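You operate a simulated robot arm through the tools that you are given. There is no shell and no other tool. Be economical: measure what you need, move in short steps, check, and stop when the job is done.

Carry out the task below with a simulated robot arm. There is one attempt and no reset: what you move stays moved.

TASK
Set the winder to 58 mm width and 3.0 mm step, push the red slider down and zero the count.
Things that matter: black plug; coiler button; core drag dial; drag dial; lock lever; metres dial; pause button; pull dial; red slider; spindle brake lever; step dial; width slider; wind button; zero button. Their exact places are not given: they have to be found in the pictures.

The check looks at the end state, three seconds after you hand in, the way a careful person would. Anything else that was tipped, shoved, dropped, spilled or broken makes it a failure.

THE ROBOT
A 6-joint arm with a two-finger gripper on a trunk, on a base that drives. Base frame: it is fixed to the floor where the robot stands at the start and does not move with it; the origin is under the middle of the robot, x ahead of it, y to its left, z up. Units: m, rad, N and s.
It reaches about 1.298 m from its shoulder. Its first joint turns from -2.601 to 2.601 rad. Places, roughly: coiler button [0.8, -1.6, 0.9]; core drag dial [0.7, 12.5, 0.6]; drag dial [0.9, 0.4, 0.9]; lock lever [0.6, -0.2, 0.7]; metres dial [0.7, -0.4, 1]; pause button [0.7, -0.6, 0.8]; pull dial [0.7, -0.7, 1]; red slider [0.9, 0, 0.9]; spindle brake lever [0.6, -0.4, 0.7]; step dial [0.7, -0.6, 1]; width slider [0.6, 0.1, 0.7]; wind button [0.7, -0.4, 0.8]; zero button [0.7, -0.7, 0.8]. Payload 1.57 kg.
The tool frame sits at the grasp point between the pads (the TCP): z along the fingers, y along the line on which they close. The tips reach 0.021 m beyond it. The gripper opens to 0.07 m. The gripper's body begins 0.05 m behind the TCP.
Orientation is told as [roll, pitch, yaw] about the base's x, y, z axes, in that order, counted from this pose: with the fingers straight down and closing along the base's y, the tool's x points along the base's -x, its y along +y and its z along -z.

THE INTERFACE
- The arm moves only by the tool apply_moves. Its argument "commands" is a list of rows, each a list of 7 numbers: the finger opening in cm, from 0 to 7, then the shift along the tool's x, y, z in units of 25 mm (1.0 is 25 mm), then the turn, a rotation vector about the tool's x, y, z in units of 8 degrees (1.0 is 8 degrees). In form: [[claw, dx, dy, dz, wx, wy, wz], ...]. A call has 1 to 8 rows; each row shifts and turns the commanded pose from where the row before left it, along the tool's axes as they then stand. A call with a number of a shift or a turn outside -1 to 1 is refused whole. A row lasts 0.2 s, in which the tool goes at most 0.05 m and 0.15 rad; a call with a longer step from one row to the next is refused whole, and so is a gripper value outside its range. A pose out of reach is approached as far as the arm can. The call stops where the force on the tool passes 80 N (or 10 N more than at its start, if that is more) or the arm is blocked; 0.2 s more then pass. Each finger halts on what it meets, pressing with about 21 N; the grip force reading is that of the motor and also rises with nothing between the fingers. The clock runs only during rows and for 0.2 s after the last one: add rows that do not move to give the fingers time. The reply holds the time, the measured pose of the TCP, the force on the tool along the base axes, the opening and the grip force, in the units named above and with some noise, with the torque about the TCP (base axes, N m) and any sound that the robot's microphone picked up.
- Cameras (640 x 400 px; columns grow to the right, rows downward): "scene" is now at [0.0305, 0.1687, 1.8873]; the picture's right is [-0.19, -0.98, 0.00], its down [-0.74, 0.15, -0.66] and it looks along [0.65, -0.13, -0.75] (base axes); focal length 260 px, centre (320, 200). "wrist" rides on the gripper at [0.079, 0.004, -0.081] in the tool frame; the picture's right is [-0.05, 1.00, 0.00], its down [-0.67, -0.04, -0.74] and it looks along [-0.74, -0.04, 0.67] (tool axes); focal length 256 px, centre (320, 200).
- get_image(camera): a new picture of that camera. It takes no simulated time.
- raise_lower(by): slides the trunk up (or, below 0, down) by that many m; the arm and the scene camera ride with it, the base frame stays. It gives what a move gives, with no picture.
- roll_base(legs): drives the robot by 1 to 6 legs, each [ahead, turn to the left] in m and rad, along the robot's own axes; the way and the turn of a leg run together, so that a leg with both is an arc; at most 1.5 m and 3.142 rad a leg. The arm and the cameras ride along, it lands a little off, and it stops where it bumps. It gives what a move gives.
- head_to(pan, tilt): turns the head with the scene camera to pan (to the left, within 2.705 rad either way) and tilt (down, from -0.506 to 1.204), counted from straight ahead of the robot. It gives what a move gives.
- pixel_to_xyz(camera, pixels): for up to 12 pixels [column, row] of the newest picture of that camera ("zoom" is the newest enlarged one), the place [x, y, z] in the base frame of the surface seen there, good to about 0.002 m, but the place of the scene camera against the robot may be out by one fixed shift of up to 0.025 m in any direction. It takes no simulated time.
- enlarge(camera, box): a new picture of the part [left, top, right, bottom] of that camera's present view, enlarged. It takes no simulated time.
- close_job(): hands the job in; it is judged then, once.

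Keep the steps short. Do not move on a guess: measure, check each grasp and each placing, and mend mistakes. In all there are 80 turns and 60 pictures (those below and enlarged ones count). Leave the gripper open and the arm clear of the work at the hand-in unless told otherwise, and finish with a single line.

The tools are called by a JSON object that holds its "fn" and its "kwargs". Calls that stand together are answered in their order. apply_moves: Moves the arm, as the interface text tells. Its arguments: {"type":"object","properties":{"commands":{"type":"array","items":{"type":"array","items":{"type":"number"}}}},"required":["commands"]} The other tools are called the same way: raise_lower (by) slides the trunk up or down; roll_base (legs) drives the base; head_to (pan, tilt) turns the head that bears the scene camera; get_image (camera) takes a picture; pixel_to_xyz (camera, pixels) gives the place of the surface under pixels of a picture; enlarge (camera, box) takes an enlarged picture of a part of a camera's view; close_job () hands the job in.

At the start:

```text
clock: 0.0
ee_pos: [0.7464, -0.218, 1.2119]
ee_rot: [0.0, 0.0, 0.001]
contact_force: [0.0, 0.2, 0.5]
wrist_torque: [-0.01, 0.0, 0.05]
grip_width: 0.07
grip_force: 0.0
trunk travel left (down, up): [-0.893, 0.077]
robot x, y, heading: [-0.0021, -0.0009, -0.001]
head pan, tilt: [-0.195, 0.848]
```

scene: 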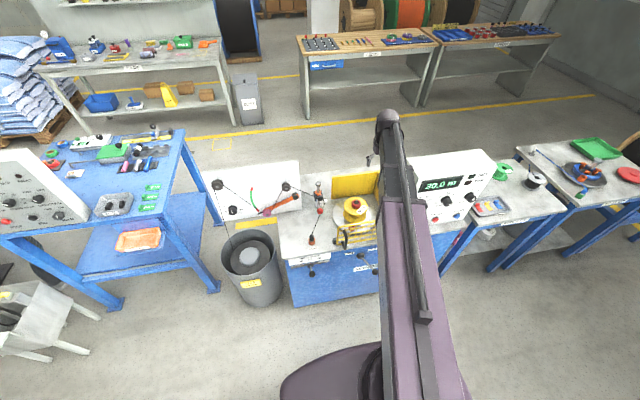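
wrist: 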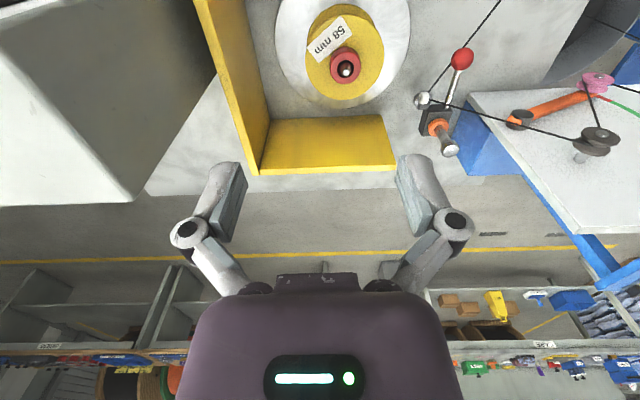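

I see the winder in the middle, with its control box at the right (display about 455,184). I'll enlarge the winder area and the control box.

{"fn": "enlarge", "kwargs": {"camera": "scene", "box": [200, 140, 400, 310]}}

{"fn": "enlarge", "kwargs": {"camera": "scene", "box": [390, 130, 530, 250]}}

```text
2.35 times, centred on (300, 225) of scene
```

zoom: 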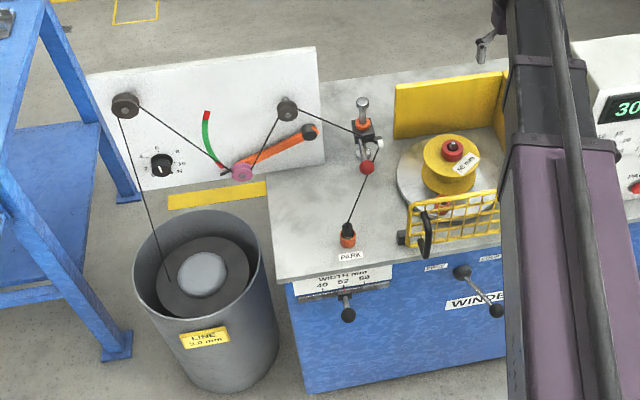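

```text
3.33 times, centred on (460, 190) of scene
```

zoom: 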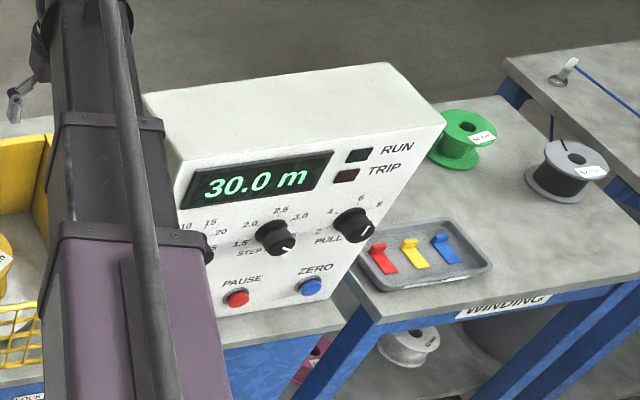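

Next I'll look closer at the carriage with the red ball and at the width scale.

{"fn": "enlarge", "kwargs": {"camera": "wrist", "box": [380, 0, 540, 170]}}

{"fn": "enlarge", "kwargs": {"camera": "scene", "box": [280, 170, 390, 290]}}

{"fn": "enlarge", "kwargs": {"camera": "scene", "box": [415, 165, 495, 230]}}

```text
2.35 times, centred on (460, 85) of wrist
```

zoom: 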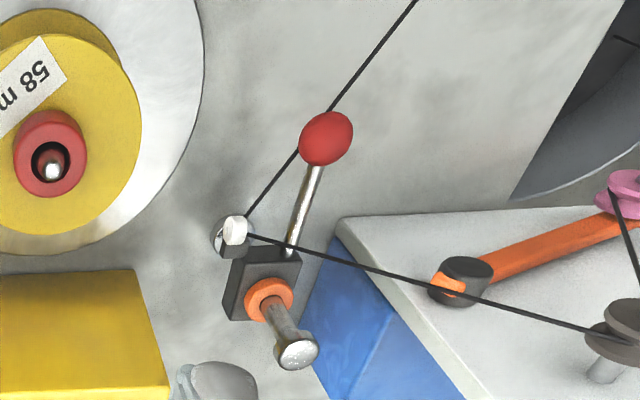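

```text
3.33 times, centred on (335, 230) of scene
```

zoom: 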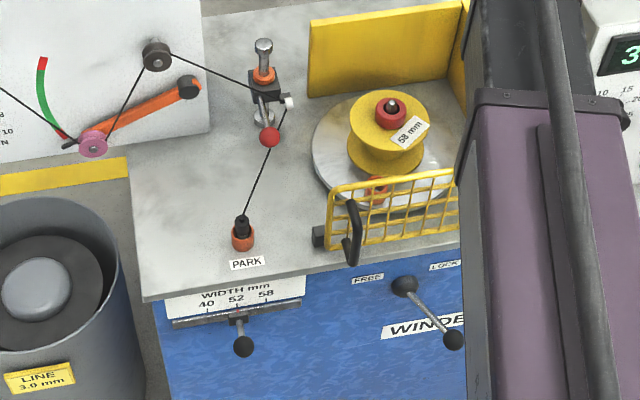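

```text
6.15 times, centred on (455, 198) of scene
```

zoom: 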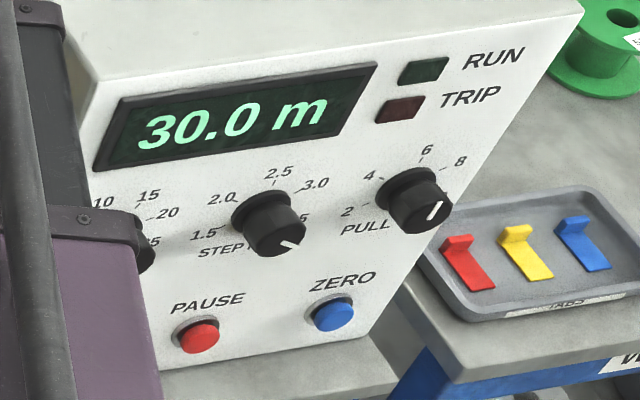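

I'll measure the points on the carriage in the scene picture, and the width and lock parts.

{"fn": "get_image", "kwargs": {"camera": "wrist"}}

{"fn": "pixel_to_xyz", "kwargs": {"camera": "wrist", "pixels": [[462, 60], [456, 80], [437, 115], [437, 127], [450, 150], [422, 100], [346, 66], [450, 138], [580, 45]]}}

{"fn": "enlarge", "kwargs": {"camera": "scene", "box": [300, 175, 340, 200]}}

```text
52 pictures are left
```

wrist: 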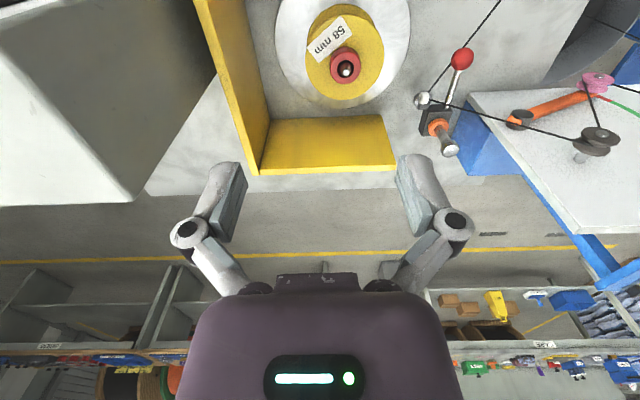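

```text
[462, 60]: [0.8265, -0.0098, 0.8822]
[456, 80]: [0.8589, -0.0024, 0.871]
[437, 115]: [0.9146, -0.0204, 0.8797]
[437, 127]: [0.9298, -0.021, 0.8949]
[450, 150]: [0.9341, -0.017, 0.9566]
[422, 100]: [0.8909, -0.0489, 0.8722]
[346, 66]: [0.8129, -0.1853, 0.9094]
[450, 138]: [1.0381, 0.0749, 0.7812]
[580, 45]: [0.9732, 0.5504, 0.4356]
```

```text
16.00 times, centred on (320, 188) of scene
```

zoom: 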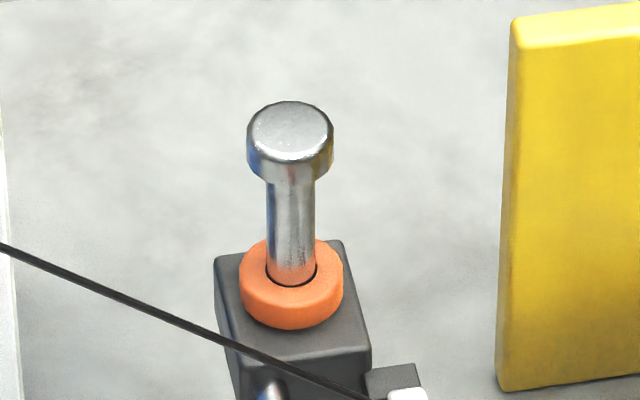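

The carriage hangs on a post, with a red-ball handle pointing toward the robot. I'll move the arm back and left so the wrist camera sees it from a lower angle.

{"fn": "apply_moves", "kwargs": {"commands": [[7, 0.73, 1, 0.8, 0, 0, 0], [7, 0.73, 1, 0.8, 0, 0, 0], [7, 0.73, 1, 0.8, 0, 0, 0], [7, 0.73, 1, 0.8, 0, 0, 0], [7, 0.73, 1, 0.8, 0, 0, 0], [7, 0.73, 1, 0.8, 0, 0, 0], [7, 0.73, 1, 0.8, 0, 0, 0], [7, 0.73, 1, 0.8, 0, 0, 0]]}}

{"fn": "get_image", "kwargs": {"camera": "wrist"}}

{"fn": "get_image", "kwargs": {"camera": "scene"}}

```text
clock: 1.8
ee_pos: [0.6006, -0.0159, 1.2117]
ee_rot: [0.001, 0.001, 0.0]
contact_force: [-0.5, 0.6, -0.6]
wrist_torque: [-0.02, -0.02, 0.0]
grip_width: 0.0703
grip_force: 0.1
out of reach, approached as far as the arm can: row 1, 2, 3, 4, 5, 6, 7, 8
trunk travel left (down, up): [-0.893, 0.077]
robot x, y, heading: [-0.0014, 0.001, 0.0]
head pan, tilt: [-0.195, 0.848]
```

```text
50 pictures are left
```

wrist: 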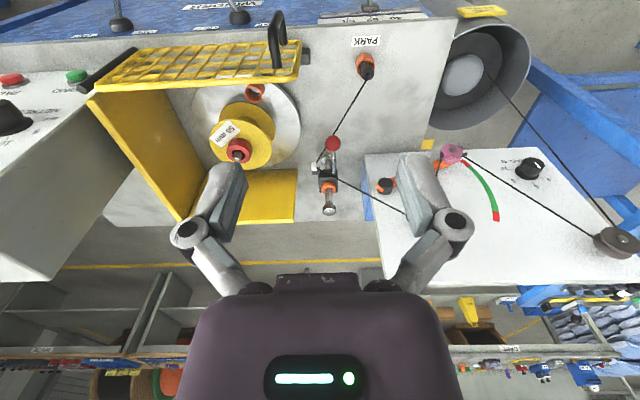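

```text
49 pictures are left
```

scene: 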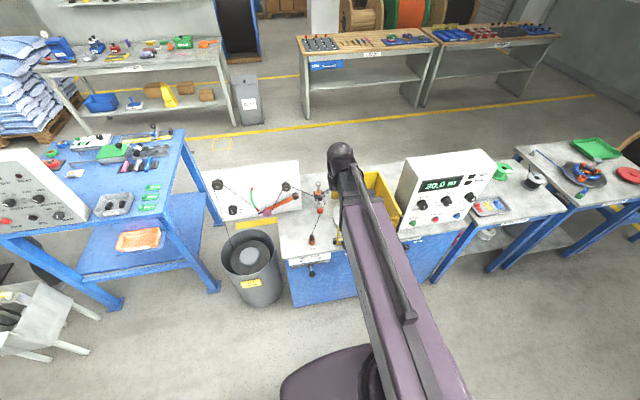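

The arm can't go lower with the trunk up here. Before lowering it I'll study the wrist view and the panel enlargement.

{"fn": "enlarge", "kwargs": {"camera": "wrist", "box": [290, 110, 380, 220]}}

{"fn": "enlarge", "kwargs": {"camera": "scene", "box": [400, 165, 490, 230]}}

{"fn": "raise_lower", "kwargs": {"by": -0.15}}

```text
3.64 times, centred on (335, 165) of wrist
```

zoom: 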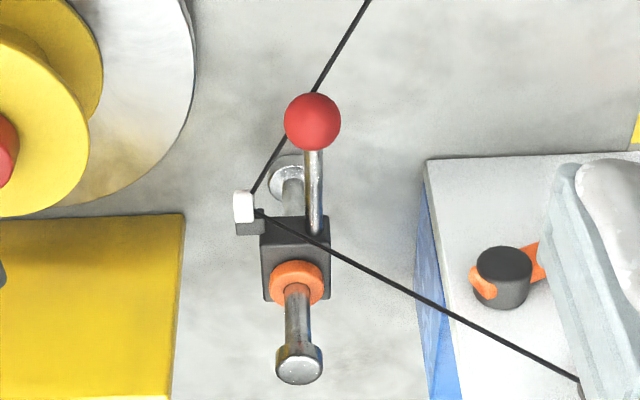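

```text
6.15 times, centred on (445, 198) of scene
```

zoom: 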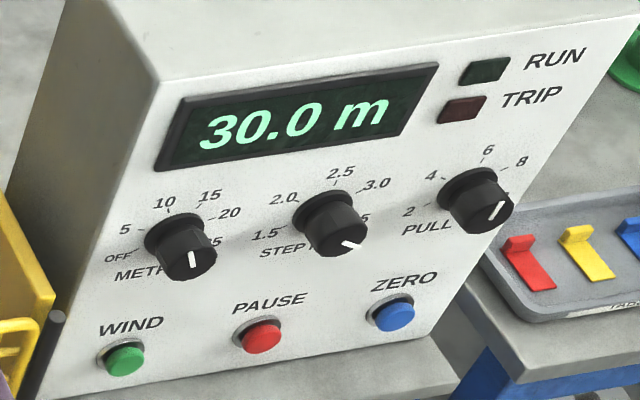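

```text
clock: 3.5
ee_pos: [0.6016, -0.0163, 1.0621]
ee_rot: [0.0, 0.001, 0.001]
contact_force: [-1.2, 0.5, 0.1]
wrist_torque: [0.01, 0.0, -0.06]
grip_width: 0.07
grip_force: 0.1
trunk travel left (down, up): [-0.743, 0.227]
robot x, y, heading: [0.0001, 0.0007, 0.0]
head pan, tilt: [-0.195, 0.848]
```

The block carries the red-ball handle and can slide on its post between the base flange and the cap. Now I'll look at the width slider, the levers and the panel.

{"fn": "enlarge", "kwargs": {"camera": "scene", "box": [270, 150, 430, 270]}}

{"fn": "get_image", "kwargs": {"camera": "wrist"}}

```text
3.33 times, centred on (350, 210) of scene
```

zoom: 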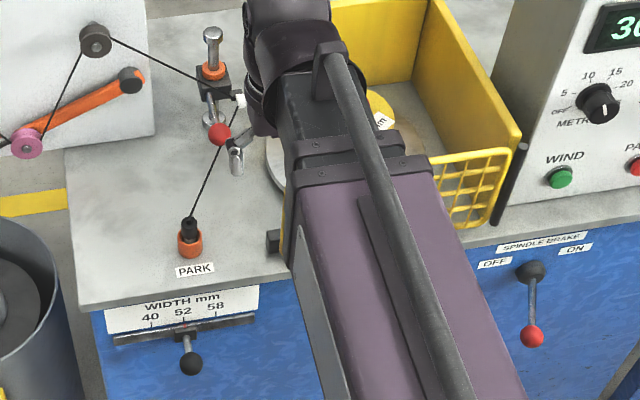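

```text
45 pictures are left
```

wrist: 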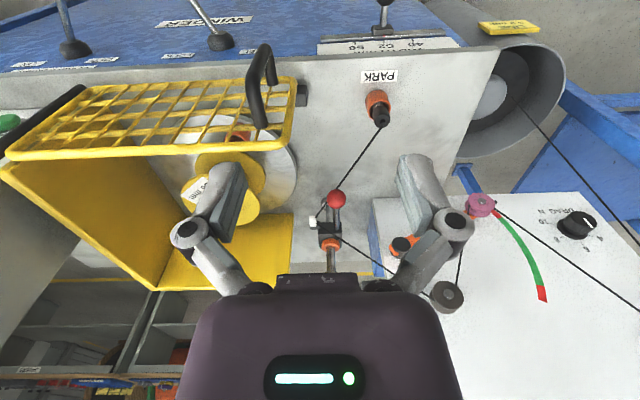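

I'll measure the width slider, brake lever and red-ball points in this enlarged picture, and check the same points through the wrist camera.

{"fn": "enlarge", "kwargs": {"camera": "scene", "box": [280, 190, 360, 250]}}

{"fn": "pixel_to_xyz", "kwargs": {"camera": "wrist", "pixels": [[336, 199], [330, 228], [377, 98], [384, 28], [218, 40], [76, 47], [265, 90], [380, 75]]}}

{"fn": "enlarge", "kwargs": {"camera": "wrist", "box": [0, 0, 300, 100]}}

{"fn": "enlarge", "kwargs": {"camera": "wrist", "box": [300, 0, 480, 112]}}

```text
6.67 times, centred on (320, 220) of scene
```

zoom: 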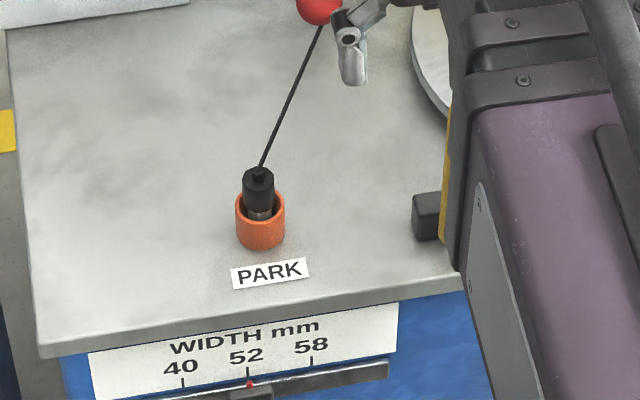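

```text
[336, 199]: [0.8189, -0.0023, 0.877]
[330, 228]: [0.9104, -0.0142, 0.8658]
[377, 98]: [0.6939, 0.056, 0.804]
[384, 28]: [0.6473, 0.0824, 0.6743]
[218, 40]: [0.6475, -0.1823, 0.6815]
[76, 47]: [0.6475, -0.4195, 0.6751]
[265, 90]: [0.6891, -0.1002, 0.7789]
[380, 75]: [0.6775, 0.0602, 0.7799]
```

```text
2.13 times, centred on (150, 50) of wrist
```

zoom: 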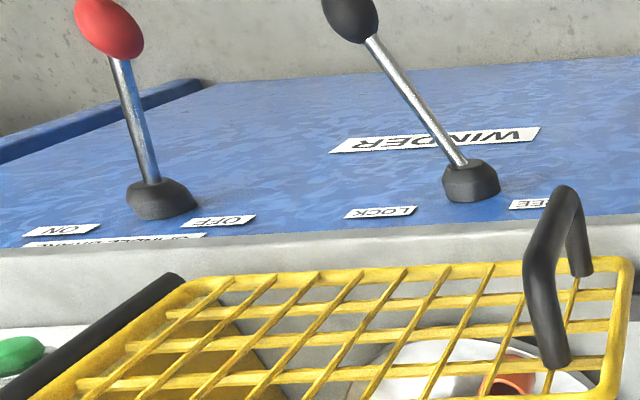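

```text
3.56 times, centred on (390, 56) of wrist
```

zoom: 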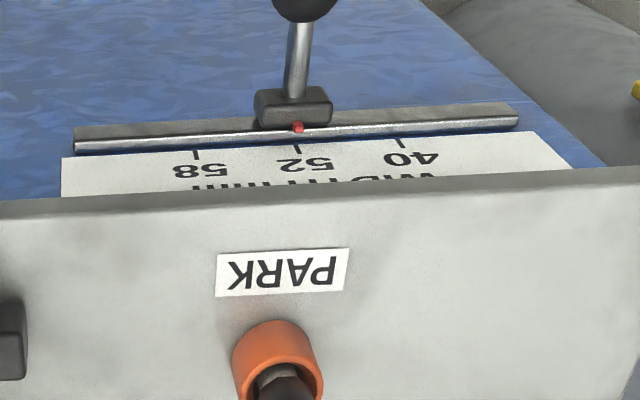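

The lock lever leans toward LOCK and the slider sits at 52. To see and reach the front face I want to back up, so I'll check behind the robot first.

{"fn": "head_to", "kwargs": {"pan": 2.7, "tilt": 0.8}}

{"fn": "get_image", "kwargs": {"camera": "scene"}}

```text
clock: 6.1
ee_pos: [0.6012, -0.0166, 1.0625]
ee_rot: [0.0, 0.0, 0.001]
contact_force: [-0.1, 0.5, -0.1]
wrist_torque: [0.0, -0.01, 0.04]
grip_width: 0.0699
grip_force: 0.0
trunk travel left (down, up): [-0.743, 0.227]
robot x, y, heading: [0.0031, 0.0009, 0.0]
head pan, tilt: [2.7, 0.799]
```

```text
41 pictures are left
```

scene: 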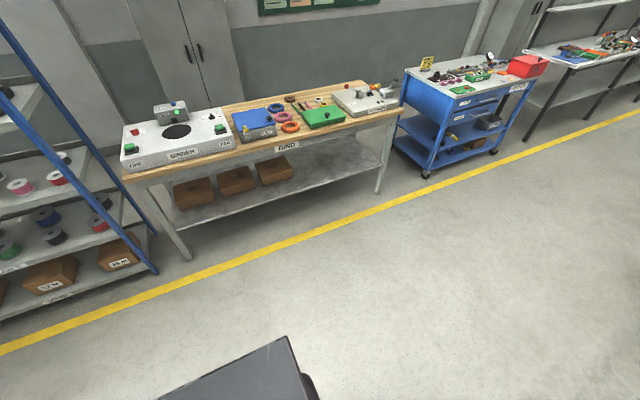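

Behind is free for over a metre. I'll drive back 0.3 m and point the head back at the winder.

{"fn": "roll_base", "kwargs": {"legs": [[-0.3, 0]]}}

{"fn": "head_to", "kwargs": {"pan": -0.25, "tilt": 0.75}}

{"fn": "get_image", "kwargs": {"camera": "scene"}}

```text
clock: 8.5
ee_pos: [0.3003, -0.0181, 1.0617]
ee_rot: [0.001, 0.0, -0.005]
contact_force: [-1.2, -0.3, 0.6]
wrist_torque: [-0.03, 0.03, -0.01]
grip_width: 0.07
grip_force: 0.1
trunk travel left (down, up): [-0.743, 0.227]
robot x, y, heading: [-0.3011, 0.001, -0.002]
head pan, tilt: [2.7, 0.799]
```

```text
clock: 11.0
ee_pos: [0.3009, -0.0176, 1.0627]
ee_rot: [0.0, -0.001, -0.003]
contact_force: [-0.4, 0.4, 0.2]
wrist_torque: [0.04, 0.01, -0.02]
grip_width: 0.0698
grip_force: 0.0
trunk travel left (down, up): [-0.743, 0.227]
robot x, y, heading: [-0.3002, 0.0021, -0.004]
head pan, tilt: [-0.25, 0.75]
```

```text
40 pictures are left
```

scene: 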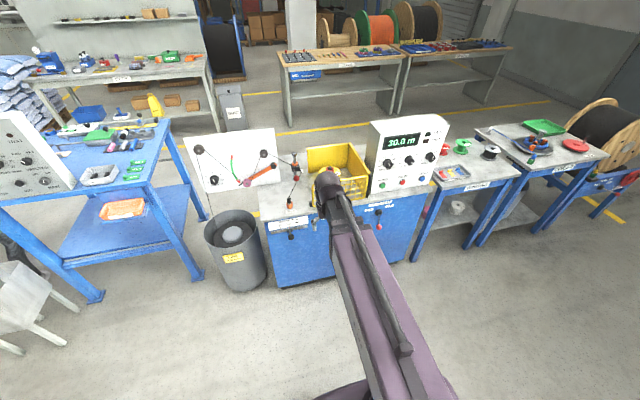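

The wrist camera should face the front panel now.

{"fn": "get_image", "kwargs": {"camera": "wrist"}}

{"fn": "enlarge", "kwargs": {"camera": "scene", "box": [260, 110, 450, 240]}}

```text
39 pictures are left
```

wrist: 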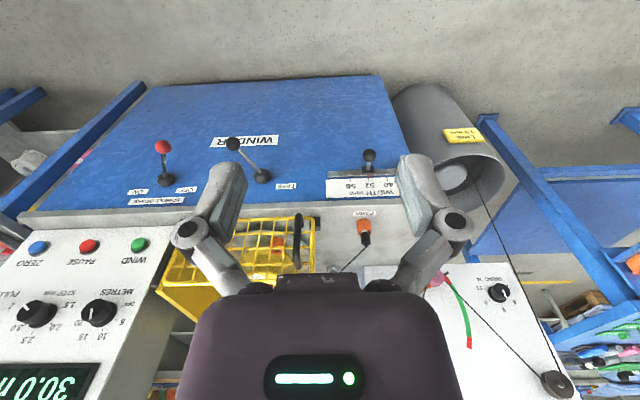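

```text
3.08 times, centred on (355, 175) of scene
```

zoom: 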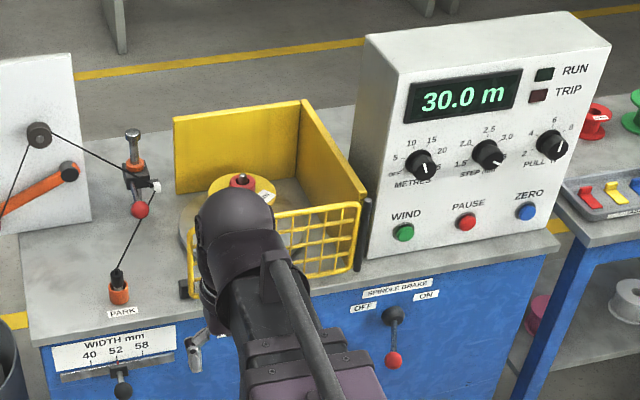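

I'll read the coordinates of the levers and the width slider from this wrist picture, and enlarge that part.

{"fn": "pixel_to_xyz", "kwargs": {"camera": "wrist", "pixels": [[162, 147], [166, 180], [233, 144], [262, 176], [369, 155], [369, 171], [285, 185], [360, 184], [375, 184], [388, 184], [366, 240]]}}

{"fn": "enlarge", "kwargs": {"camera": "wrist", "box": [320, 135, 420, 210]}}

{"fn": "enlarge", "kwargs": {"camera": "wrist", "box": [120, 120, 320, 220]}}

```text
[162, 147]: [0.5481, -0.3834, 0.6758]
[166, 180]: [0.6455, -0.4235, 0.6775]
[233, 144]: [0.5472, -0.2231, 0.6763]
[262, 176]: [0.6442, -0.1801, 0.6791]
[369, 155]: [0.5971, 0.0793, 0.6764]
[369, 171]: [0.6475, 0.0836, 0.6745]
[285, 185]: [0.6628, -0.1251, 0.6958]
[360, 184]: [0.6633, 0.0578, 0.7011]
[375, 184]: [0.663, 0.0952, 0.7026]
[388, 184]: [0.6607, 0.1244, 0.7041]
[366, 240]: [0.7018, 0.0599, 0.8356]
```

```text
5.33 times, centred on (370, 172) of wrist
```

zoom: 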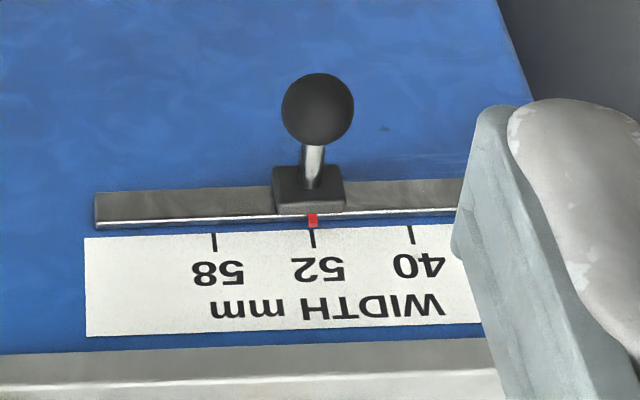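

```text
3.20 times, centred on (220, 170) of wrist
```

zoom: 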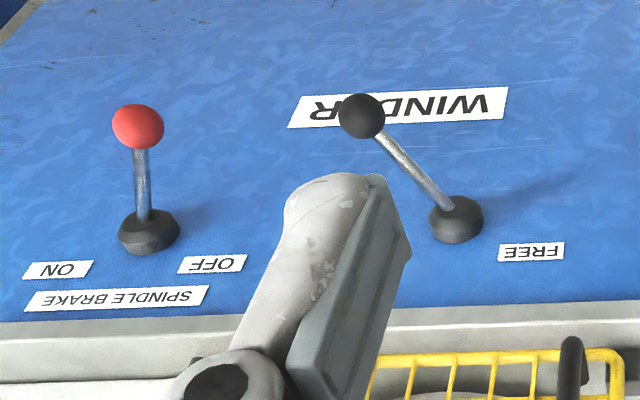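

The levers swing in a flat plane at z about 0.67. The lock lever leans right (LOCK), with its ball at about (0.555, -0.225, 0.667). The width ball is at (0.604, 0.080, 0.666), and 58 lies about 0.046 m to its right. The lock must be freed first, so I'll move the open gripper above the lock ball.

{"fn": "apply_moves", "kwargs": {"commands": [[7, -1, -1, 0, 0, 0, 0], [7, -1, -1, 0, 0, 0, 0], [7, -1, -1, 0, 0, 0, 0], [7, -1, -1, 0, 0, 0, 0], [7, -1, -1, 0, 0, 0, 0], [7, -1, -1, 0, 0, 0, 0], [7, -1, -1, 0, 0, 0, 0], [7, -1, -1, 0, 0, 0, 0]]}}

{"fn": "apply_moves", "kwargs": {"commands": [[7, -1, -0.2, 0, 0, 0, 0], [7, -1, 0, 0, 0, 0, 0], [7, 0, 0, 1, 0, 0, 0], [7, 0, 0, 1, 0, 0, 0]]}}

```text
clock: 12.8
ee_pos: [0.4996, -0.2201, 1.0613]
ee_rot: [0.0, 0.001, -0.004]
contact_force: [0.0, -0.1, 0.6]
wrist_torque: [0.01, 0.01, 0.0]
grip_width: 0.0701
grip_force: 0.1
trunk travel left (down, up): [-0.743, 0.227]
robot x, y, heading: [-0.3024, 0.0014, -0.001]
head pan, tilt: [-0.25, 0.75]
```

```text
clock: 13.8
ee_pos: [0.5496, -0.2234, 1.062]
ee_rot: [0.0, 0.0, -0.003]
contact_force: [0.1, -0.7, 0.0]
wrist_torque: [0.0, -0.02, 0.0]
grip_width: 0.0702
grip_force: 0.0
out of reach, approached as far as the arm can: row 3, 4
trunk travel left (down, up): [-0.743, 0.227]
robot x, y, heading: [-0.3002, -0.0022, 0.001]
head pan, tilt: [-0.25, 0.75]
```

Down travel has to come from the trunk. I'll lower it 0.32 m so the tips stop just above the ball, then look.

{"fn": "raise_lower", "kwargs": {"by": -0.32}}

{"fn": "get_image", "kwargs": {"camera": "wrist"}}

```text
clock: 17.0
ee_pos: [0.5493, -0.2246, 0.7414]
ee_rot: [0.0, 0.001, -0.005]
contact_force: [0.0, -0.1, -0.3]
wrist_torque: [0.03, 0.02, -0.01]
grip_width: 0.0701
grip_force: 0.1
trunk travel left (down, up): [-0.423, 0.547]
robot x, y, heading: [-0.3021, 0.0024, -0.003]
head pan, tilt: [-0.25, 0.75]
```

```text
35 pictures are left
```

wrist: 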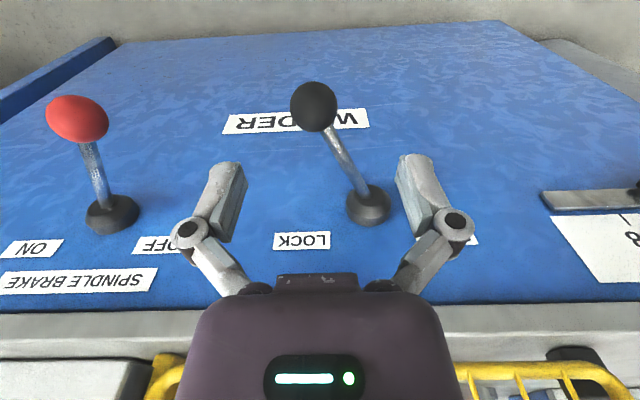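

{"fn": "pixel_to_xyz", "kwargs": {"camera": "wrist", "pixels": [[314, 106], [316, 87], [291, 106], [337, 106], [350, 165], [368, 200]]}}

{"fn": "raise_lower", "kwargs": {"by": -0.06}}

```text
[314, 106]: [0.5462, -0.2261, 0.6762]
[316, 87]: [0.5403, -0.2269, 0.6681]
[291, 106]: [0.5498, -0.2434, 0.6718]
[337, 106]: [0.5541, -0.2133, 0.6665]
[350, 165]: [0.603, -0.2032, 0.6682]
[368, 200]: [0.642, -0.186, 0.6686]
```

```text
clock: 18.0
ee_pos: [0.5502, -0.2237, 0.6826]
ee_rot: [0.0, 0.002, -0.002]
contact_force: [-1.0, 0.2, -0.2]
wrist_torque: [0.03, 0.02, 0.01]
grip_width: 0.07
grip_force: 0.0
trunk travel left (down, up): [-0.363, 0.607]
robot x, y, heading: [-0.2982, -0.0003, -0.002]
head pan, tilt: [-0.25, 0.75]
```

The ball centre is about (0.553, -0.227, 0.666), between the fingers. I'll lower slightly more, then sweep left (+y) so the right finger pushes the lever to FREE.

{"fn": "raise_lower", "kwargs": {"by": -0.012}}

{"fn": "apply_moves", "kwargs": {"commands": [[7, 0, 0.8, 0, 0, 0, 0], [7, 0, 0.8, 0, 0, 0, 0], [7, 0, 0.8, 0, 0, 0, 0], [7, 0, 0.8, 0, 0, 0, 0], [7, 0, 0.6, 0, 0, 0, 0]]}}

{"fn": "get_image", "kwargs": {"camera": "wrist"}}

```text
clock: 18.6
ee_pos: [0.5509, -0.2231, 0.6702]
ee_rot: [0.0, 0.0, -0.004]
contact_force: [-1.1, 1.5, -0.5]
wrist_torque: [-0.02, 0.04, 0.05]
grip_width: 0.0698
grip_force: 0.0
trunk travel left (down, up): [-0.351, 0.619]
robot x, y, heading: [-0.299, -0.0019, -0.004]
head pan, tilt: [-0.25, 0.75]
```

```text
clock: 19.8
ee_pos: [0.5503, -0.1284, 0.6703]
ee_rot: [0.002, 0.001, -0.003]
contact_force: [0.6, -1.2, 0.0]
wrist_torque: [0.03, 0.0, 0.0]
grip_width: 0.0701
grip_force: 0.0
trunk travel left (down, up): [-0.351, 0.619]
robot x, y, heading: [-0.3022, 0.0027, -0.007]
head pan, tilt: [-0.25, 0.75]
```

```text
34 pictures are left
```

wrist: 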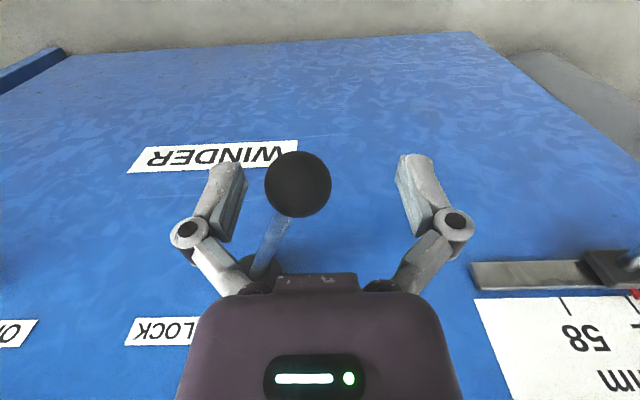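

{"fn": "pixel_to_xyz", "kwargs": {"camera": "wrist", "pixels": [[298, 184], [268, 240], [568, 305]]}}

{"fn": "raise_lower", "kwargs": {"by": 0.1}}

{"fn": "get_image", "kwargs": {"camera": "wrist"}}

```text
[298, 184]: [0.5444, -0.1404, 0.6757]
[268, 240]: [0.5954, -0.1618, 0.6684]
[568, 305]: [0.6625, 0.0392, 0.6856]
```

```text
clock: 21.1
ee_pos: [0.5495, -0.1298, 0.7694]
ee_rot: [-0.001, 0.001, -0.004]
contact_force: [0.2, -0.1, 1.2]
wrist_torque: [-0.06, 0.02, -0.02]
grip_width: 0.07
grip_force: 0.1
trunk travel left (down, up): [-0.451, 0.519]
robot x, y, heading: [-0.3041, 0.0, -0.008]
head pan, tilt: [-0.25, 0.75]
```

```text
33 pictures are left
```

wrist: 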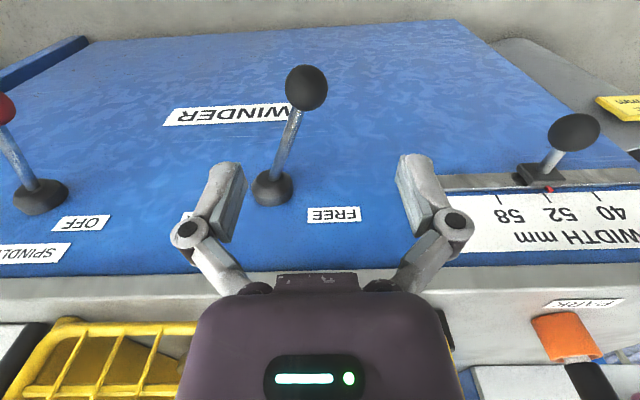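

The lever now sits at FREE (ball y about -0.14). Next I'll measure the width ticks and the slider ball.

{"fn": "pixel_to_xyz", "kwargs": {"camera": "wrist", "pixels": [[497, 199], [545, 197], [597, 195], [550, 188], [574, 132], [553, 160], [540, 176], [578, 118]]}}

{"fn": "enlarge", "kwargs": {"camera": "wrist", "box": [460, 90, 640, 220]}}

```text
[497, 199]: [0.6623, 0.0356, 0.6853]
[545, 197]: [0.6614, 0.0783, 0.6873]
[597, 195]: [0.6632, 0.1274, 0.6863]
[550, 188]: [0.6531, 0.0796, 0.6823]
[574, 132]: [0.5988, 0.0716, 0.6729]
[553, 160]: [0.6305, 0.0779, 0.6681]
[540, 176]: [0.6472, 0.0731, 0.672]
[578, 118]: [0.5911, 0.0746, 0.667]
```

```text
3.08 times, centred on (550, 155) of wrist
```

zoom: 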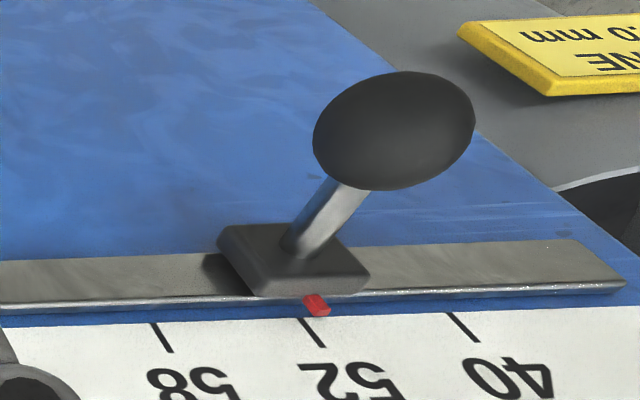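

Ticks: 58 at y 0.035, 52 at 0.080, 40 at 0.126. The slider ball is at about (0.604, 0.078, 0.665). I'll move above it.

{"fn": "apply_moves", "kwargs": {"commands": [[7, 0, 1, 0, 0, 0, 0], [7, 0, 1, 0, 0, 0, 0], [7, 0, 1, 0, 0, 0, 0], [7, 0, 1, 0, 0, 0, 0], [7, 0, 1, 0, 0, 0, 0], [7, -0.7, 1, 0, 0, 0, 0], [7, -0.7, 1, 0, 0, 0, 0], [7, -0.6, 1, 0, 0, 0, 0]]}}

{"fn": "apply_moves", "kwargs": {"commands": [[6, 0, 0.3, 0, 0, 0, 0], [6, 0, 0, 0, 0, 0, 0]]}}

{"fn": "get_image", "kwargs": {"camera": "wrist"}}

```text
clock: 22.9
ee_pos: [0.6003, 0.0692, 0.7705]
ee_rot: [0.002, -0.001, -0.004]
contact_force: [-0.7, 0.0, 0.0]
wrist_torque: [0.04, 0.01, 0.0]
grip_width: 0.07
grip_force: 0.1
trunk travel left (down, up): [-0.451, 0.519]
robot x, y, heading: [-0.3013, -0.0005, -0.001]
head pan, tilt: [-0.25, 0.75]
```

```text
clock: 23.5
ee_pos: [0.5996, 0.0772, 0.769]
ee_rot: [-0.002, 0.0, -0.003]
contact_force: [0.3, 0.4, 0.1]
wrist_torque: [0.01, 0.01, 0.02]
grip_width: 0.0601
grip_force: 0.0
trunk travel left (down, up): [-0.451, 0.519]
robot x, y, heading: [-0.2998, 0.0027, -0.002]
head pan, tilt: [-0.25, 0.75]
```

```text
31 pictures are left
```

wrist: 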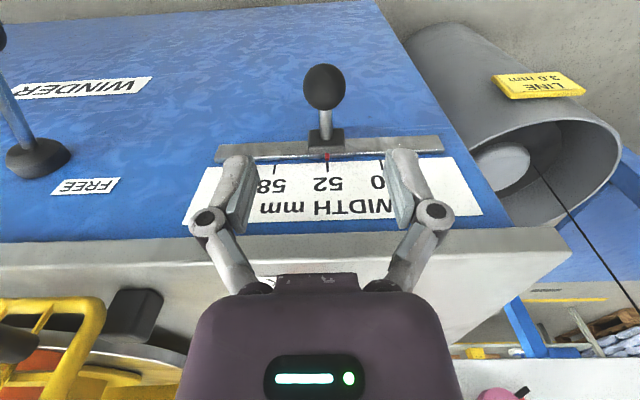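

The ball is centred between the fingers. I'll lower 0.098 m and close on it.

{"fn": "raise_lower", "kwargs": {"by": -0.098}}

{"fn": "apply_moves", "kwargs": {"commands": [[4, 0, 0, 0, 0, 0, 0], [2.5, 0, 0, 0, 0, 0, 0], [2.5, 0, 0, 0, 0, 0, 0], [2.5, 0, 0, 0, 0, 0, 0]]}}

```text
clock: 24.9
ee_pos: [0.5999, 0.0782, 0.6726]
ee_rot: [-0.001, -0.001, -0.002]
contact_force: [0.1, -0.2, 0.5]
wrist_torque: [0.01, -0.03, 0.04]
grip_width: 0.0598
grip_force: 0.0
trunk travel left (down, up): [-0.353, 0.617]
robot x, y, heading: [-0.3019, 0.0004, -0.006]
head pan, tilt: [-0.25, 0.75]
```

```text
clock: 25.9
ee_pos: [0.6003, 0.0785, 0.672]
ee_rot: [0.0, 0.0, -0.005]
contact_force: [0.3, 3.6, 3.9]
wrist_torque: [0.08, 0.06, 0.03]
grip_width: 0.0309
grip_force: 32.0
trunk travel left (down, up): [-0.353, 0.617]
robot x, y, heading: [-0.3035, -0.0008, -0.004]
head pan, tilt: [-0.25, 0.75]
```

Ball gripped (31 mm). I'll slide it right by 0.044 m.

{"fn": "apply_moves", "kwargs": {"commands": [[2.5, 0, -0.44, 0, 0, 0, 0], [2.5, 0, -0.44, 0, 0, 0, 0], [2.5, 0, -0.44, 0, 0, 0, 0], [2.5, 0, -0.44, 0, 0, 0, 0], [2.5, 0, 0, 0, 0, 0, 0]]}}

{"fn": "get_image", "kwargs": {"camera": "wrist"}}

```text
clock: 27.1
ee_pos: [0.5997, 0.0341, 0.6723]
ee_rot: [-0.001, -0.001, -0.001]
contact_force: [4.6, 3.6, 5.7]
wrist_torque: [0.09, 0.4, -0.06]
grip_width: 0.0306
grip_force: 31.6
trunk travel left (down, up): [-0.353, 0.617]
robot x, y, heading: [-0.2973, -0.0013, -0.003]
head pan, tilt: [-0.25, 0.75]
```

```text
30 pictures are left
```

wrist: 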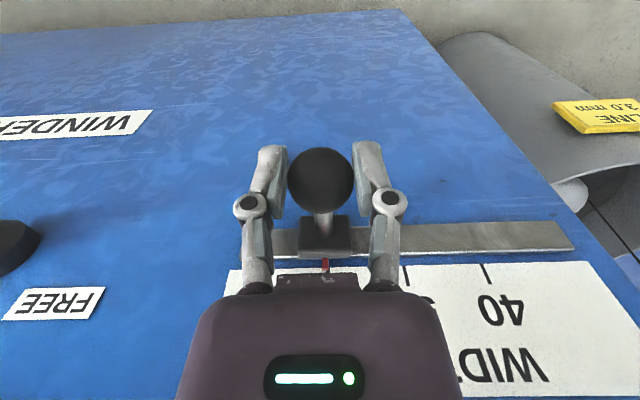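

The slider followed. I'll open, rise and check the pointer against the 58 tick.

{"fn": "apply_moves", "kwargs": {"commands": [[4, 0, 0, 0, 0, 0, 0], [6, 0, 0, 0, 0, 0, 0], [6, 0, 0, 0, 0, 0, 0]]}}

{"fn": "raise_lower", "kwargs": {"by": 0.1}}

{"fn": "enlarge", "kwargs": {"camera": "wrist", "box": [240, 40, 440, 220]}}

```text
clock: 27.9
ee_pos: [0.598, 0.0339, 0.6721]
ee_rot: [0.001, 0.001, -0.003]
contact_force: [-0.7, -0.3, 0.6]
wrist_torque: [0.03, 0.01, -0.02]
grip_width: 0.0604
grip_force: 0.1
trunk travel left (down, up): [-0.353, 0.617]
robot x, y, heading: [-0.2976, 0.0037, -0.005]
head pan, tilt: [-0.25, 0.75]
```

```text
clock: 29.2
ee_pos: [0.6, 0.0336, 0.7715]
ee_rot: [-0.001, 0.0, -0.003]
contact_force: [0.3, 0.2, 0.2]
wrist_torque: [0.0, -0.02, 0.0]
grip_width: 0.0597
grip_force: 0.2
trunk travel left (down, up): [-0.453, 0.517]
robot x, y, heading: [-0.3046, -0.0016, -0.005]
head pan, tilt: [-0.25, 0.75]
```

```text
2.22 times, centred on (340, 130) of wrist
```

zoom: 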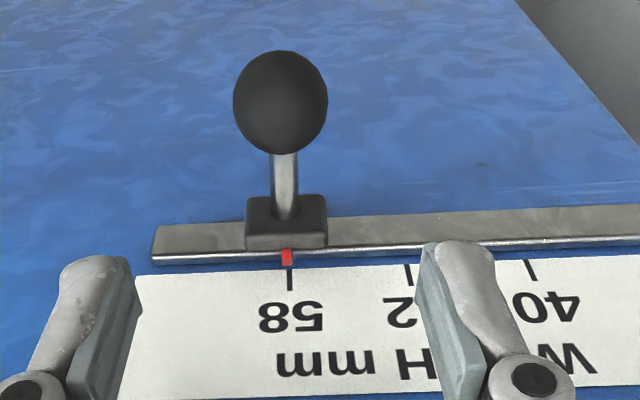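

The pointer is on 58 within about 1 mm. Now I'll relock: back above the lock ball at y about -0.14.

{"fn": "apply_moves", "kwargs": {"commands": [[7, 1, -0.5, 0, 0, 0, 0], [7, 1, -0.5, 0, 0, 0, 0], [7, 0, -1, 0, 0, 0, 0], [7, 0, -1, 0, 0, 0, 0], [7, 0, -1, 0, 0, 0, 0], [7, 0, -1, 0, 0, 0, 0], [7, 0, -1, 0, 0, 0, 0], [7, 0, -1, 0, 0, 0, 0]]}}

{"fn": "raise_lower", "kwargs": {"by": -0.1}}

{"fn": "apply_moves", "kwargs": {"commands": [[7, 0, -0.8, 0, 0, 0, 0], [7, 0, -0.8, 0, 0, 0, 0], [7, 0, -0.8, 0, 0, 0, 0], [7, 0, -0.8, 0, 0, 0, 0], [7, 0, -0.8, 0, 0, 0, 0]]}}

{"fn": "get_image", "kwargs": {"camera": "wrist"}}

```text
clock: 31.0
ee_pos: [0.5494, -0.1404, 0.7735]
ee_rot: [0.0, -0.001, -0.001]
contact_force: [0.0, 0.6, 0.1]
wrist_torque: [-0.01, 0.02, -0.01]
grip_width: 0.07
grip_force: 0.0
trunk travel left (down, up): [-0.453, 0.517]
robot x, y, heading: [-0.3016, -0.0013, -0.005]
head pan, tilt: [-0.25, 0.75]
```

```text
clock: 32.3
ee_pos: [0.5493, -0.1401, 0.6722]
ee_rot: [0.0, 0.001, -0.004]
contact_force: [-0.5, 0.3, 0.7]
wrist_torque: [0.01, 0.01, -0.01]
grip_width: 0.07
grip_force: 0.0
trunk travel left (down, up): [-0.353, 0.617]
robot x, y, heading: [-0.3032, -0.0002, -0.002]
head pan, tilt: [-0.25, 0.75]
```

```text
clock: 33.5
ee_pos: [0.5504, -0.2397, 0.6721]
ee_rot: [0.0, 0.001, -0.005]
contact_force: [0.4, -0.8, 0.3]
wrist_torque: [-0.03, -0.01, 0.0]
grip_width: 0.0701
grip_force: 0.1
trunk travel left (down, up): [-0.353, 0.617]
robot x, y, heading: [-0.3037, -0.0025, -0.004]
head pan, tilt: [-0.25, 0.75]
```

```text
28 pictures are left
```

wrist: 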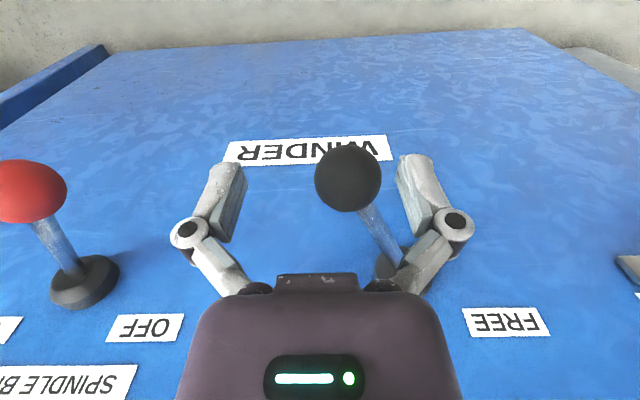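

It's back at LOCK. I'll raise the trunk and move toward the control panel to measure it with the wrist camera.

{"fn": "raise_lower", "kwargs": {"by": 0.45}}

{"fn": "apply_moves", "kwargs": {"commands": [[7, 1, -1, 0, 0, 0, 0], [7, 1, -1, 0, 0, 0, 0], [7, 1, -1, 0, 0, 0, 0], [7, 1, -1, 0, 0, 0, 0], [7, 1, -1, 0, 0, 0, 0], [7, 1, -1, 0, 0, 0, 0], [7, 0, -1, 0, 0, 0, 0], [7, 0, -1, 0, 0, 0, 0]]}}

{"fn": "apply_moves", "kwargs": {"commands": [[7, 0, -1, 0, 0, 0, 0], [7, 0, -1, 0, 0, 0, 0], [7, 0, -1, 0, 0, 0, 0], [7, 0, -1, 0, 0, 0, 0], [7, 0, -1, 0, 0, 0, 0], [7, 0, -1, 0, 0, 0, 0], [7, 0, -1, 0, 0, 0, 0]]}}

{"fn": "get_image", "kwargs": {"camera": "wrist"}}

```text
refused: 0.45 is not a number from -0.4 to 0.4
```

```text
clock: 35.3
ee_pos: [0.3979, -0.4399, 0.6709]
ee_rot: [-0.001, -0.001, -0.004]
contact_force: [0.1, 0.4, 0.2]
wrist_torque: [0.0, -0.03, -0.02]
grip_width: 0.0699
grip_force: 0.1
trunk travel left (down, up): [-0.353, 0.617]
robot x, y, heading: [-0.3022, 0.0007, -0.004]
head pan, tilt: [-0.25, 0.75]
```

```text
clock: 36.9
ee_pos: [0.3975, -0.6161, 0.6717]
ee_rot: [-0.001, 0.001, -0.003]
contact_force: [0.6, -0.6, 0.5]
wrist_torque: [0.01, -0.01, 0.03]
grip_width: 0.07
grip_force: 0.1
trunk travel left (down, up): [-0.353, 0.617]
robot x, y, heading: [-0.2997, -0.0003, 0.001]
head pan, tilt: [-0.25, 0.75]
```

```text
27 pictures are left
```

wrist: 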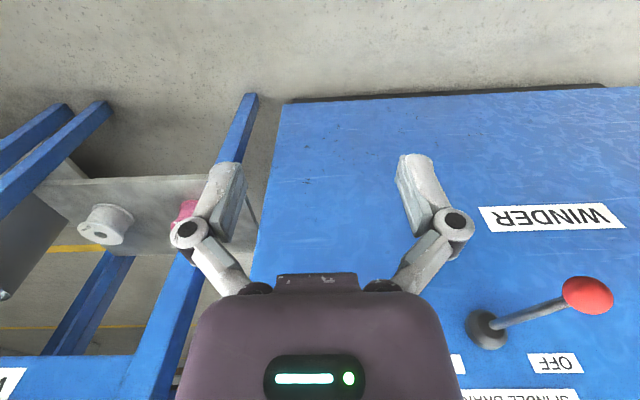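

The raise was refused because it was over the limit. The arm still moved, but low and clear; I'll recheck the levers afterwards. Raising by 0.35 now.

{"fn": "raise_lower", "kwargs": {"by": 0.36}}

{"fn": "get_image", "kwargs": {"camera": "wrist"}}

```text
clock: 40.4
ee_pos: [0.3975, -0.6153, 1.0326]
ee_rot: [-0.001, 0.0, -0.005]
contact_force: [0.0, -0.2, 0.8]
wrist_torque: [-0.03, -0.02, 0.01]
grip_width: 0.0698
grip_force: 0.0
trunk travel left (down, up): [-0.713, 0.257]
robot x, y, heading: [-0.3016, 0.001, -0.003]
head pan, tilt: [-0.25, 0.75]
```

```text
26 pictures are left
```

wrist: 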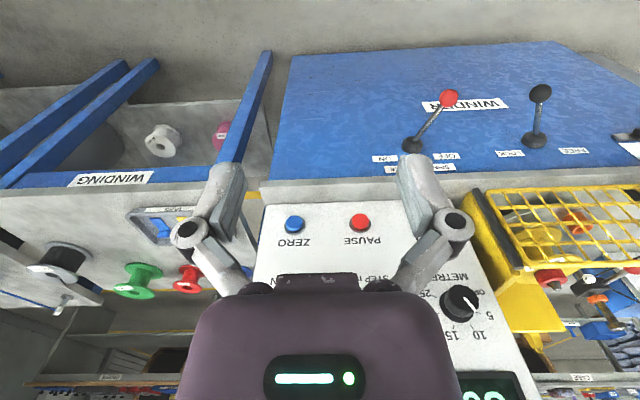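

I'll measure the panel's plane and the buttons, plus the lever balls for a check.

{"fn": "pixel_to_xyz", "kwargs": {"camera": "wrist", "pixels": [[295, 222], [360, 221], [327, 215], [300, 255], [340, 260], [430, 215], [460, 298], [450, 96], [539, 93], [270, 192]]}}

{"fn": "enlarge", "kwargs": {"camera": "scene", "box": [350, 100, 460, 200]}}

```text
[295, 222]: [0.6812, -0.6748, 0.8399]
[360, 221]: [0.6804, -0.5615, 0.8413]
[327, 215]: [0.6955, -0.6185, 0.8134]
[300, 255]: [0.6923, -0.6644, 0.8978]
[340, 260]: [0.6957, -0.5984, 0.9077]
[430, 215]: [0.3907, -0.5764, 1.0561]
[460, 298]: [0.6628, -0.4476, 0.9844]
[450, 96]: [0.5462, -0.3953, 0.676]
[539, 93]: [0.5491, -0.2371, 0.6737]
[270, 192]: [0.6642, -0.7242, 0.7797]
```

```text
4.00 times, centred on (405, 150) of scene
```

zoom: 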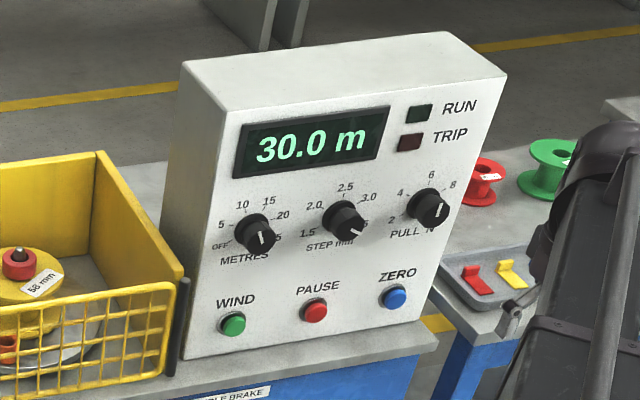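

The panel is vertical at x of about 0.695, with the ZERO cap at (0.681, -0.675, 0.840). I'll pitch the gripper forward 48° so the wrist camera sees the panel from the front.

{"fn": "apply_moves", "kwargs": {"commands": [[7, 0, 0, 0, 0, -0.75, 0], [7, 0, 0, 0, 0, -0.75, 0], [7, 0, 0, 0, 0, -0.75, 0], [7, 0, 0, 0, 0, -0.75, 0], [7, 0, 0, 0, 0, -0.75, 0], [7, 0, 0, 0, 0, -0.75, 0], [7, 0, 0, 0, 0, -0.75, 0], [7, 0, 0, 0, 0, -0.75, 0]]}}

{"fn": "get_image", "kwargs": {"camera": "wrist"}}

```text
clock: 42.2
ee_pos: [0.3975, -0.6149, 1.0942]
ee_rot: [-0.002, -0.841, -0.003]
contact_force: [0.2, -0.4, 0.3]
wrist_torque: [0.03, -0.03, 0.01]
grip_width: 0.0699
grip_force: 0.0
out of reach, approached as far as the arm can: row 2, 3, 4, 5, 6, 7, 8
trunk travel left (down, up): [-0.713, 0.257]
robot x, y, heading: [-0.3017, 0.0035, -0.008]
head pan, tilt: [-0.25, 0.75]
```

```text
24 pictures are left
```

wrist: 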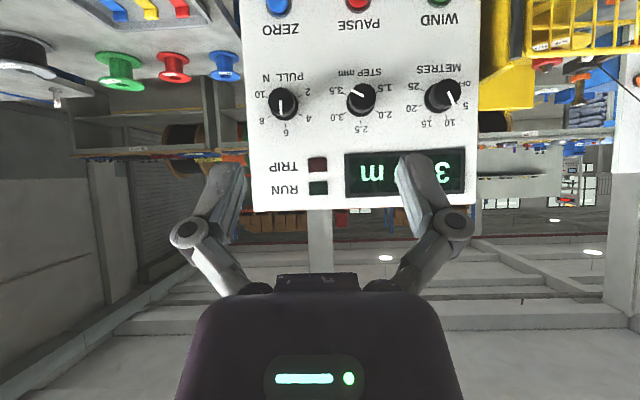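

{"fn": "enlarge", "kwargs": {"camera": "wrist", "box": [250, 50, 480, 160]}}

{"fn": "pixel_to_xyz", "kwargs": {"camera": "wrist", "pixels": [[361, 98], [347, 100], [375, 104], [357, 92], [283, 104], [447, 97], [360, 128], [338, 115]]}}

```text
2.78 times, centred on (365, 105) of wrist
```

zoom: 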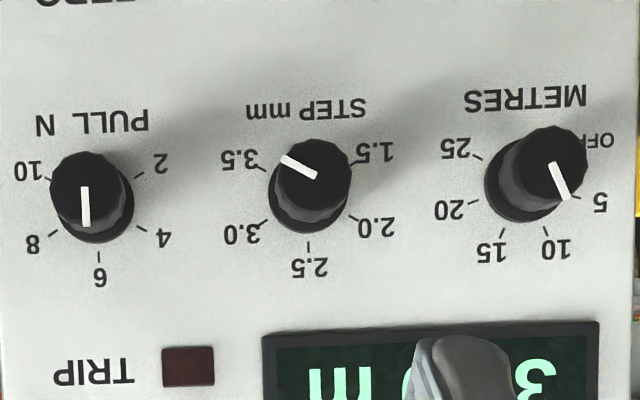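

```text
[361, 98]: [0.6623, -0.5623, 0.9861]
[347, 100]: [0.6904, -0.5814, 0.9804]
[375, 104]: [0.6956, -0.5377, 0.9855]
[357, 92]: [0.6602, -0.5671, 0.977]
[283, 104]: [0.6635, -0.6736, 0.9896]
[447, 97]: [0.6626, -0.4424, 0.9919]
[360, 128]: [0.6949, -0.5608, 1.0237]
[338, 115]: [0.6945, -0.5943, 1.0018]
```

STEP points at 3.5, and the ticks are 60° apart, so it needs a 60° turn counter-clockwise as seen from the front. The knob centre is at about (y -0.562, z 0.983), its face at x 0.662. I'll finish pitching to horizontal and see what height the arm takes.

{"fn": "apply_moves", "kwargs": {"commands": [[7, 0, 0, 0, 0, -0.871, 0], [7, 0, 0, 0, 0, -0.871, 0], [7, 0, 0, 0, 0, -0.871, 0], [7, 0, 0, 0, 0, -0.871, 0], [7, 0, 0, 0, 0, -0.871, 0], [7, 0, 0, 0, 0, -0.871, 0], [7, 0, 0, 0, 0, 0, 0]]}}

```text
clock: 43.8
ee_pos: [0.398, -0.6153, 1.2177]
ee_rot: [-0.019, -1.568, 0.013]
contact_force: [0.9, 0.1, 0.0]
wrist_torque: [-0.02, -0.01, 0.0]
grip_width: 0.0703
grip_force: 0.2
out of reach, approached as far as the arm can: row 1, 2, 3, 4, 5, 6
trunk travel left (down, up): [-0.713, 0.257]
robot x, y, heading: [-0.2993, -0.0002, -0.001]
head pan, tilt: [-0.25, 0.75]
```

Lower the trunk 0.235 m to bring the gripper to dial height, then align in y.

{"fn": "raise_lower", "kwargs": {"by": -0.235}}

{"fn": "apply_moves", "kwargs": {"commands": [[7, 0, 0.7, 0, 0, 0, 0], [7, 0, 0.7, 0, 0, 0, 0], [7, 0, 0.7, 0, 0, 0, 0], [7, 0, 0, 1, 0, 0, 0], [7, 0, 0, 1, 0, 0, 0], [7, 0, 0, 1, 0, 0, 0], [7, 0, 0, 1, 0, 0, 0], [7, 0, 0, 1, 0, 0, 0]]}}

{"fn": "get_image", "kwargs": {"camera": "wrist"}}

```text
clock: 46.3
ee_pos: [0.3988, -0.614, 0.9818]
ee_rot: [-0.001, -1.567, -0.004]
contact_force: [-0.1, -0.2, 0.1]
wrist_torque: [0.01, 0.03, 0.01]
grip_width: 0.0699
grip_force: 0.0
trunk travel left (down, up): [-0.478, 0.492]
robot x, y, heading: [-0.299, 0.0023, -0.002]
head pan, tilt: [-0.25, 0.75]
```

```text
clock: 48.1
ee_pos: [0.5231, -0.5617, 0.9822]
ee_rot: [0.02, -1.564, -0.022]
contact_force: [-1.3, -0.7, -0.6]
wrist_torque: [0.02, -0.04, -0.01]
grip_width: 0.07
grip_force: 0.0
trunk travel left (down, up): [-0.478, 0.492]
robot x, y, heading: [-0.2997, 0.0002, -0.003]
head pan, tilt: [-0.25, 0.75]
```

```text
22 pictures are left
```

wrist: 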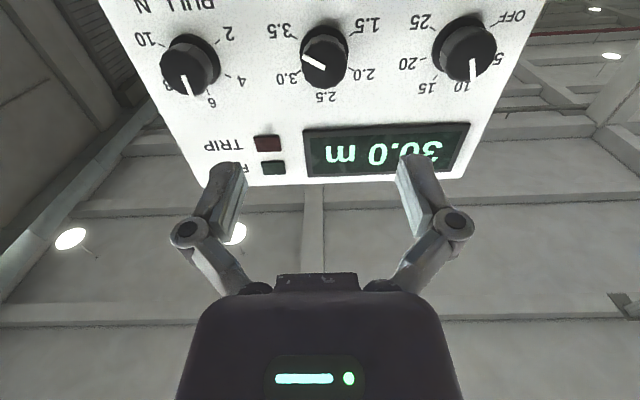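

{"fn": "pixel_to_xyz", "kwargs": {"camera": "wrist", "pixels": [[324, 62], [324, 80], [303, 58], [346, 66], [324, 72], [324, 50], [324, 40], [319, 62]]}}

```text
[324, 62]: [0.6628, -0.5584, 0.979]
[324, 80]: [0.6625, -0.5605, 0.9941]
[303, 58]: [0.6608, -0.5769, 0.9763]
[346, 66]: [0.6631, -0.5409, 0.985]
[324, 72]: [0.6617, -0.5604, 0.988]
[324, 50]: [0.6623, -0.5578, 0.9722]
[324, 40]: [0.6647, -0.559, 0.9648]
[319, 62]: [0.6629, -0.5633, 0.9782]
```

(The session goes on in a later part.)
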